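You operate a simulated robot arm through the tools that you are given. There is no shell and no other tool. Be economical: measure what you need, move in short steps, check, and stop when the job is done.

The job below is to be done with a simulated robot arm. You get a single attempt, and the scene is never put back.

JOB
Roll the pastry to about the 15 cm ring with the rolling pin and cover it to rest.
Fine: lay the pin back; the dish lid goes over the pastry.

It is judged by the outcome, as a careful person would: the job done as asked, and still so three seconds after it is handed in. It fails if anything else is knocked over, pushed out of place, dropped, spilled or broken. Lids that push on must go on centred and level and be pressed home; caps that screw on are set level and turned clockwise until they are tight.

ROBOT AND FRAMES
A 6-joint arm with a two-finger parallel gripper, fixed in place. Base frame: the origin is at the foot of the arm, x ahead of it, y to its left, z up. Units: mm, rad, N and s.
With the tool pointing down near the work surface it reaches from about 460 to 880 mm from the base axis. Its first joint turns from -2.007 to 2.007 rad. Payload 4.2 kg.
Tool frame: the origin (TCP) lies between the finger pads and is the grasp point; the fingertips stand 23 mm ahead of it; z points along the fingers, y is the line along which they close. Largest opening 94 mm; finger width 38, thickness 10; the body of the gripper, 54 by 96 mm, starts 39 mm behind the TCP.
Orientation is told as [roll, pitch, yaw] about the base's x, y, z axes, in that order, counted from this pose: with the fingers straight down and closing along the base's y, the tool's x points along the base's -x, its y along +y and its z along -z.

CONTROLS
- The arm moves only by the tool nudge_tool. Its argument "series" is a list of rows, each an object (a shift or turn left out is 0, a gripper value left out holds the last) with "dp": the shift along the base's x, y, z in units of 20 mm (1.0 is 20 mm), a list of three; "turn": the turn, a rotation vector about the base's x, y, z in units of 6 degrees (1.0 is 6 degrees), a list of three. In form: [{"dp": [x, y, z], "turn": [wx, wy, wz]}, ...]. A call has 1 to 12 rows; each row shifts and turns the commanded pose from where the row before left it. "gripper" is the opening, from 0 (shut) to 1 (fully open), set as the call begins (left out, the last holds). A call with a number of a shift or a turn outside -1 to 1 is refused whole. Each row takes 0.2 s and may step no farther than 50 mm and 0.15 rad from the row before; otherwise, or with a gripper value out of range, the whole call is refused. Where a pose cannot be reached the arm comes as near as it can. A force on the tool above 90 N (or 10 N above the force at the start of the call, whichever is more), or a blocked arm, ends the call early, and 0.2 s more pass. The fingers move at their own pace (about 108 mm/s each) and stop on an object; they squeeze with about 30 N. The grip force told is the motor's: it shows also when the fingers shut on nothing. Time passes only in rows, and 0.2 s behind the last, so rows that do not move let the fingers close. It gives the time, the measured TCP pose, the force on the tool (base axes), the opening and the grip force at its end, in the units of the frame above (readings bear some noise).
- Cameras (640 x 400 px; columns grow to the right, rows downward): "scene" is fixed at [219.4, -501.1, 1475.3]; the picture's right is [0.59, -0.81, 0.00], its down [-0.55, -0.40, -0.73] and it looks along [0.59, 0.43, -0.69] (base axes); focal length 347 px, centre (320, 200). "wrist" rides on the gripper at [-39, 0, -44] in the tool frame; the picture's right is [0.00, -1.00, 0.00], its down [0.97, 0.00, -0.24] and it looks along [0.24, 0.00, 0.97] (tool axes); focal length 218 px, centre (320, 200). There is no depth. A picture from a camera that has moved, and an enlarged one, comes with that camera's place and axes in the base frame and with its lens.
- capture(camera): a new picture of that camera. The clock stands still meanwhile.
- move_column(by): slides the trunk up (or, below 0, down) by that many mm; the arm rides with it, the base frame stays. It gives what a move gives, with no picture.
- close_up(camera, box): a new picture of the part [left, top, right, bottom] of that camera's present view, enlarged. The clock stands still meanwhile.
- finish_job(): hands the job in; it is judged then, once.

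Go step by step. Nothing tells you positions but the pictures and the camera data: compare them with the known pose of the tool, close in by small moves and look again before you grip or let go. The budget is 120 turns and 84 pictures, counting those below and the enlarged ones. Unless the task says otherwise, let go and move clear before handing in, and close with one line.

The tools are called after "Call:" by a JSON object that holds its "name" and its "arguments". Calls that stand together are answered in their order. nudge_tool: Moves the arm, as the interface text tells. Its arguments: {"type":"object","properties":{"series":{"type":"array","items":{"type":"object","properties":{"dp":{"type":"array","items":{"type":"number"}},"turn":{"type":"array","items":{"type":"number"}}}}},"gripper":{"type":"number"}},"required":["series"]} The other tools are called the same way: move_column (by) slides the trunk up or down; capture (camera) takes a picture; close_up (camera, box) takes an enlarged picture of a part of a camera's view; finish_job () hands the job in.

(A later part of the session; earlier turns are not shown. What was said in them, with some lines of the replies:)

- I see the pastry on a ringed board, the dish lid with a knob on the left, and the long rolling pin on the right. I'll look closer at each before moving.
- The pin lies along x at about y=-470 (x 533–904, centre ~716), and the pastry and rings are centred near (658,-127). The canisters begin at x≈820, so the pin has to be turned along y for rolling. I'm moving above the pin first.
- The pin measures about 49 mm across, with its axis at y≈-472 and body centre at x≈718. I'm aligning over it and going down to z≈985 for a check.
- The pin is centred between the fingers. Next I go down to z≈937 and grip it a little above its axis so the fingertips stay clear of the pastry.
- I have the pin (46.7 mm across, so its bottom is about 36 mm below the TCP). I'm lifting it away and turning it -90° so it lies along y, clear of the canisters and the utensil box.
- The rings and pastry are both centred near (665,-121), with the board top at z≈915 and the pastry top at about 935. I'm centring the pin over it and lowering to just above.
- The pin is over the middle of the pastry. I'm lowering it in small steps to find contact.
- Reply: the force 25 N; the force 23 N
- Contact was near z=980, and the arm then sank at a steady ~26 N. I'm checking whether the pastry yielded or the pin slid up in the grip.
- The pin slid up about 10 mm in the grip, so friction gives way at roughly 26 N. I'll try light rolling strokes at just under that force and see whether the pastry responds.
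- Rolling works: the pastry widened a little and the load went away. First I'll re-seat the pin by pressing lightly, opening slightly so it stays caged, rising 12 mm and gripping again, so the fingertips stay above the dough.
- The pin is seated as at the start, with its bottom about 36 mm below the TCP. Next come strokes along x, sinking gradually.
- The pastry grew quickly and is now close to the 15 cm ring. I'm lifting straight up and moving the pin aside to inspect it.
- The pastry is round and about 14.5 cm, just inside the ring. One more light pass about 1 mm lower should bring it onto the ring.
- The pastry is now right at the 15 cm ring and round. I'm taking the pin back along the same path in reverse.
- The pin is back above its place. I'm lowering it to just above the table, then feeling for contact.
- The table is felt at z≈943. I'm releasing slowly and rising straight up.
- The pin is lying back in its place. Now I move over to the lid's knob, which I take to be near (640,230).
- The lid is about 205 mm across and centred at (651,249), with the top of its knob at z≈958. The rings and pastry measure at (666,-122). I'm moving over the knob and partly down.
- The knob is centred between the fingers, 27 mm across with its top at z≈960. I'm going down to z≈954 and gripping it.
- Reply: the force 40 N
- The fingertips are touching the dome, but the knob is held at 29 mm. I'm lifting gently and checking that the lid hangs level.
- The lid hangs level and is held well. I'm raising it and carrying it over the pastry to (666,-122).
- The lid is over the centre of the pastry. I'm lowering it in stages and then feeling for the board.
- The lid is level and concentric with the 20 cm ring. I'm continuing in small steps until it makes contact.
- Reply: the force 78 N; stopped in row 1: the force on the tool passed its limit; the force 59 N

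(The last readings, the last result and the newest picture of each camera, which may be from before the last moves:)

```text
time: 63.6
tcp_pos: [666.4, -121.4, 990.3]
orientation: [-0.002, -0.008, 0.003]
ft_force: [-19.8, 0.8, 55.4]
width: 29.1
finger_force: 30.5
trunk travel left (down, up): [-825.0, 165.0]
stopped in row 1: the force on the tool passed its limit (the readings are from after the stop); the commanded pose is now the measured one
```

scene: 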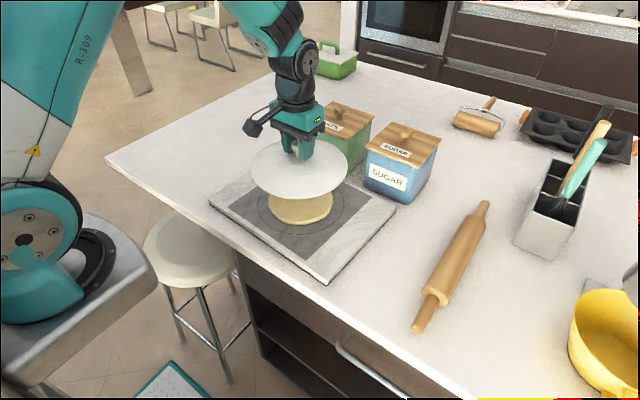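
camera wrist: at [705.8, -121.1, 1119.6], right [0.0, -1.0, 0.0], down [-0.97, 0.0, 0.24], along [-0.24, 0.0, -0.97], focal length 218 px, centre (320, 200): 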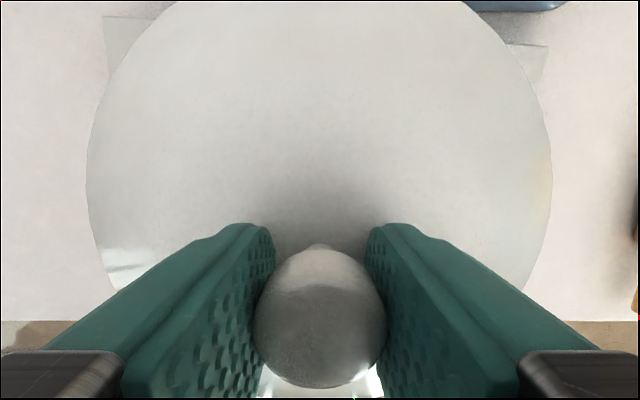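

There was firm contact earlier than I expected. I'm looking closely before doing anything more.

Call:
{"name": "close_up", "arguments": {"camera": "scene", "box": [220, 130, 380, 250]}}

Call:
{"name": "capture", "arguments": {"camera": "wrist"}}

```text
3.33 times, centred on (300, 190) of scene
camera zoom: at [219.4, -501.1, 1475.3], right [0.59, -0.81, 0.0], down [-0.55, -0.4, -0.73], along [0.59, 0.43, -0.69], focal length 1157 px, centre (387, 233)
```

zoom: 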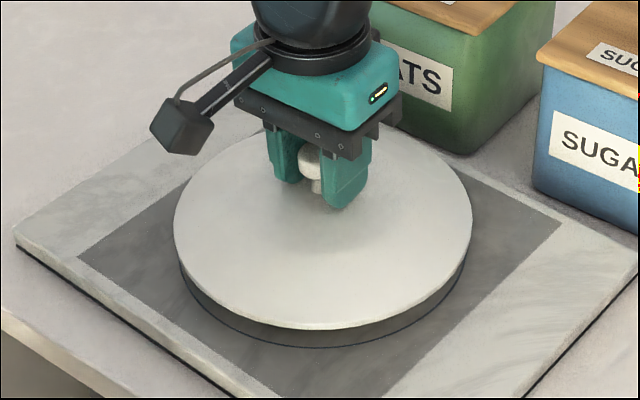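

```text
47 pictures are left
camera wrist: at [705.6, -120.9, 1034.8], right [0.0, -1.0, 0.0], down [-0.97, 0.0, 0.23], along [-0.23, 0.0, -0.97], focal length 218 px, centre (320, 200)
```

wrist: 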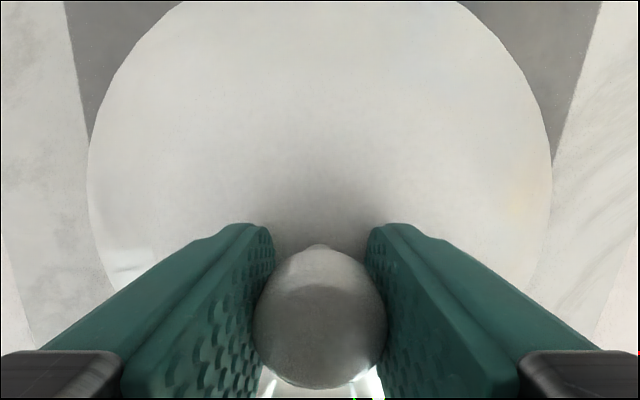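

The lid's underside is shallow, so it is resting on the pastry itself, level and centred over it. I won't press any further; I'm easing the load off and then releasing.

Call:
{"name": "nudge_tool", "arguments": {"series": [{"dp": [0, 0, 0.04]}, {}]}}

```text
time: 64.2
tcp_pos: [666.7, -121.7, 990.9]
orientation: [-0.002, -0.01, 0.002]
ft_force: [-20.4, 2.1, 56.0]
width: 29.2
finger_force: 29.8
trunk travel left (down, up): [-825.0, 165.0]
```

Call:
{"name": "nudge_tool", "arguments": {"series": [{"dp": [0, 0, 0.05]}, {"dp": [0, 0, 0.05]}, {}]}}

```text
time: 65.0
tcp_pos: [667.6, -121.9, 991.6]
orientation: [-0.001, -0.008, 0.003]
ft_force: [-19.1, 3.7, 34.7]
width: 29.0
finger_force: 30.2
trunk travel left (down, up): [-825.0, 165.0]
```

Call:
{"name": "nudge_tool", "arguments": {"series": [{"dp": [0, 0, 0.06]}, {"dp": [0, 0, 0.06]}, {}]}}

Call:
{"name": "nudge_tool", "arguments": {"series": [{"dp": [0, 0, 0.04], "turn": [0, 0.08, 0]}, {}]}}

```text
time: 65.8
tcp_pos: [670.7, -122.4, 992.1]
orientation: [-0.002, -0.011, 0.003]
ft_force: [0.6, -0.4, -2.8]
width: 29.0
finger_force: 29.8
trunk travel left (down, up): [-825.0, 165.0]
```

```text
time: 66.4
tcp_pos: [669.6, -121.6, 993.8]
orientation: [-0.003, -0.001, 0.002]
ft_force: [0.4, 0.3, -2.4]
width: 29.1
finger_force: 30.1
trunk travel left (down, up): [-825.0, 165.0]
```

The lid is free again. I'm lifting it a bit to check that the pastry wasn't marked or moved, and correcting x back to 666.

Call:
{"name": "nudge_tool", "arguments": {"series": [{"dp": [-0.18, 0, 0.5]}, {"dp": [0, 0, 1]}, {"dp": [0, 0, 1]}, {"dp": [0, 0, 1]}, {"dp": [0, 0, 1]}, {"dp": [0, 0, 1]}, {"dp": [0, 0, 1]}]}}

Call:
{"name": "close_up", "arguments": {"camera": "scene", "box": [200, 100, 400, 265]}}

```text
time: 68.0
tcp_pos: [665.6, -121.9, 1123.0]
orientation: [-0.003, 0.0, 0.0]
ft_force: [0.2, -0.5, -3.4]
width: 28.9
finger_force: 30.0
trunk travel left (down, up): [-825.0, 165.0]
```

```text
2.42 times, centred on (300, 182) of scene
camera zoom: at [219.4, -501.1, 1475.3], right [0.59, -0.81, 0.0], down [-0.55, -0.4, -0.73], along [0.59, 0.43, -0.69], focal length 842 px, centre (368, 242)
```

zoom: 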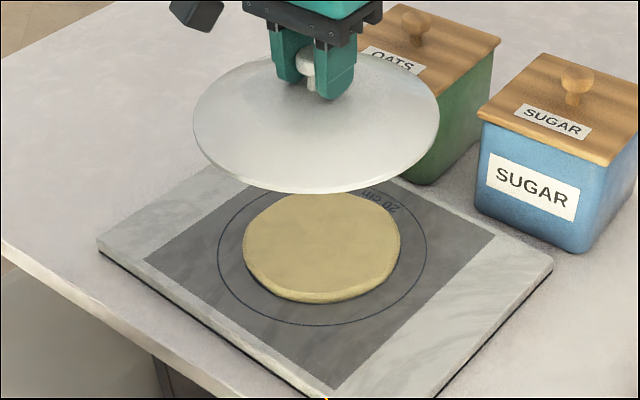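

The pastry is undisturbed and still 15 cm. I'm lowering the lid again, this time stopping at light contact.

Call:
{"name": "nudge_tool", "arguments": {"series": [{"dp": [0, 0, -1]}, {"dp": [0, 0, -1]}, {"dp": [0, 0, -1]}, {"dp": [0, 0, -1]}, {"dp": [0, 0, -1]}, {"dp": [0, 0, -1]}, {"dp": [0, 0, -0.4]}, {}]}}

Call:
{"name": "nudge_tool", "arguments": {"series": [{"dp": [0, 0, -0.04]}, {"dp": [0, 0, -0.04]}]}}

```text
time: 69.8
tcp_pos: [666.6, -122.7, 994.3]
orientation: [-0.001, 0.0, 0.001]
ft_force: [-0.6, 1.1, -4.1]
width: 28.9
finger_force: 30.5
trunk travel left (down, up): [-825.0, 165.0]
```

```text
time: 70.4
tcp_pos: [665.4, -122.3, 994.2]
orientation: [-0.002, -0.001, 0.001]
ft_force: [0.3, -0.3, -3.0]
width: 29.0
finger_force: 29.7
trunk travel left (down, up): [-825.0, 165.0]
```

Call:
{"name": "nudge_tool", "arguments": {"series": [{"dp": [0, 0, -0.04]}, {"dp": [0, 0, -0.03]}]}}

```text
time: 71.0
tcp_pos: [665.4, -120.6, 992.7]
orientation: [-0.003, -0.002, 0.002]
ft_force: [-0.4, 0.1, -3.4]
width: 28.8
finger_force: 30.1
trunk travel left (down, up): [-825.0, 165.0]
```

No contact yet, so I'm continuing in sub-millimetre steps.

Call:
{"name": "nudge_tool", "arguments": {"series": [{"dp": [0, 0, -0.04]}, {}]}}

Call:
{"name": "nudge_tool", "arguments": {"series": [{"dp": [0, 0, -0.04]}, {}]}}

```text
time: 71.6
tcp_pos: [666.3, -122.9, 991.9]
orientation: [-0.001, -0.003, 0.002]
ft_force: [-0.6, -0.6, -0.1]
width: 29.1
finger_force: 29.7
trunk travel left (down, up): [-825.0, 165.0]
```

```text
time: 72.2
tcp_pos: [666.4, -123.2, 991.3]
orientation: [0.0, -0.002, 0.0]
ft_force: [-3.2, 0.2, 8.5]
width: 29.1
finger_force: 29.9
trunk travel left (down, up): [-825.0, 165.0]
```

Light contact is made at about 11 N, level and centred. I'm opening the gripper gently and rising straight up.

Call:
{"name": "nudge_tool", "arguments": {"series": [{}, {}], "gripper": 0.4}}

Call:
{"name": "nudge_tool", "arguments": {"series": [{"dp": [0, 0, 0.2]}, {}, {}], "gripper": 0.65}}

Call:
{"name": "nudge_tool", "arguments": {"series": [{"dp": [0, 0, 0.5]}, {"dp": [0, 0, 0.8]}, {"dp": [0, 0, 1]}, {"dp": [0, 0, 1]}, {"dp": [0, 0, 1]}, {"dp": [0, 0, 1]}, {"dp": [0, 0, 1]}, {"dp": [0, 0, 1]}, {"dp": [0, 0, 1]}]}}

Call:
{"name": "capture", "arguments": {"camera": "wrist"}}

Call:
{"name": "close_up", "arguments": {"camera": "scene", "box": [200, 120, 400, 265]}}

```text
time: 72.8
tcp_pos: [666.5, -122.4, 990.3]
orientation: [-0.002, -0.002, 0.002]
ft_force: [-1.2, -2.1, 3.9]
width: 37.0
finger_force: 0.0
trunk travel left (down, up): [-825.0, 165.0]
```

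```text
time: 73.6
tcp_pos: [665.9, -121.5, 995.9]
orientation: [-0.003, -0.002, 0.003]
ft_force: [-0.4, -0.1, 0.1]
width: 61.3
finger_force: 0.0
trunk travel left (down, up): [-825.0, 165.0]
```

```text
time: 75.6
tcp_pos: [666.4, -122.2, 1162.3]
orientation: [-0.002, -0.002, 0.001]
ft_force: [0.3, 0.4, -0.6]
width: 61.0
finger_force: 0.1
trunk travel left (down, up): [-825.0, 165.0]
```

```text
45 pictures are left
camera wrist: at [704.5, -121.6, 1205.4], right [0.0, -1.0, 0.0], down [-0.97, 0.0, 0.24], along [-0.24, 0.0, -0.97], focal length 218 px, centre (320, 200)
```

wrist: 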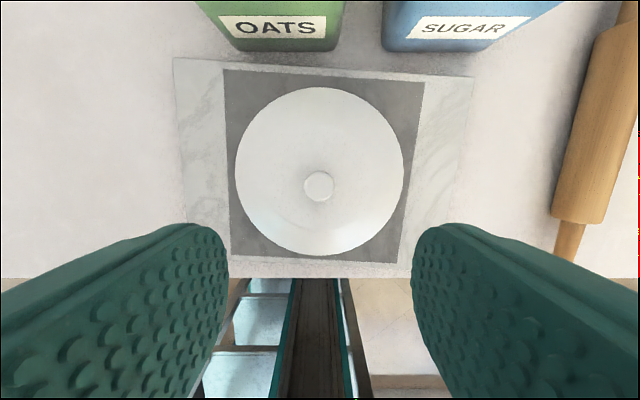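

```text
2.76 times, centred on (300, 192) of scene
camera zoom: at [219.4, -501.1, 1475.3], right [0.59, -0.81, 0.0], down [-0.55, -0.4, -0.73], along [0.59, 0.43, -0.69], focal length 958 px, centre (375, 221)
```

zoom: 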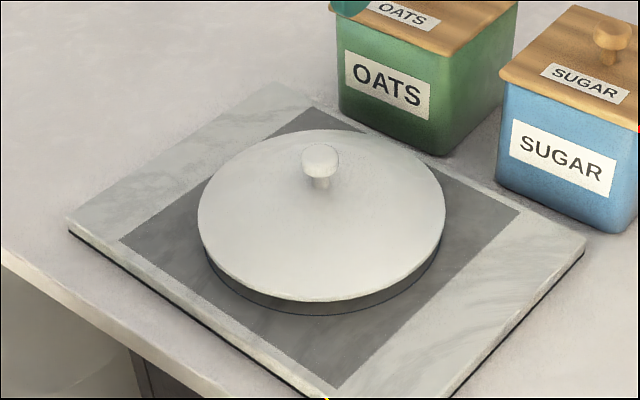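

The lid sits level and centred over the pastry, and the arm is clear above. One last look at the whole scene before handing in.

Call:
{"name": "capture", "arguments": {"camera": "scene"}}

```text
43 pictures are left
```

scene: 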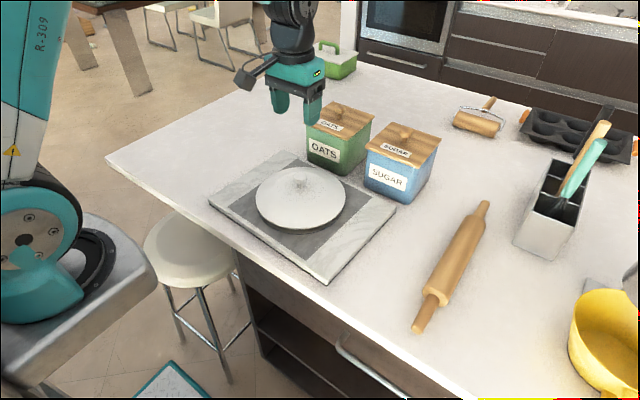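

Everything is in place: the pin is back, the pastry is covered, and nothing else has moved. I'm handing in.

Call:
{"name": "finish_job", "arguments": {}}

```text
The job is handed in.
```

The pastry is rolled to about the 15 cm ring and the pin is back in its place; the dish lid covers the pastry, level and centred, but rests on the pastry itself, with its rim slightly above the board.
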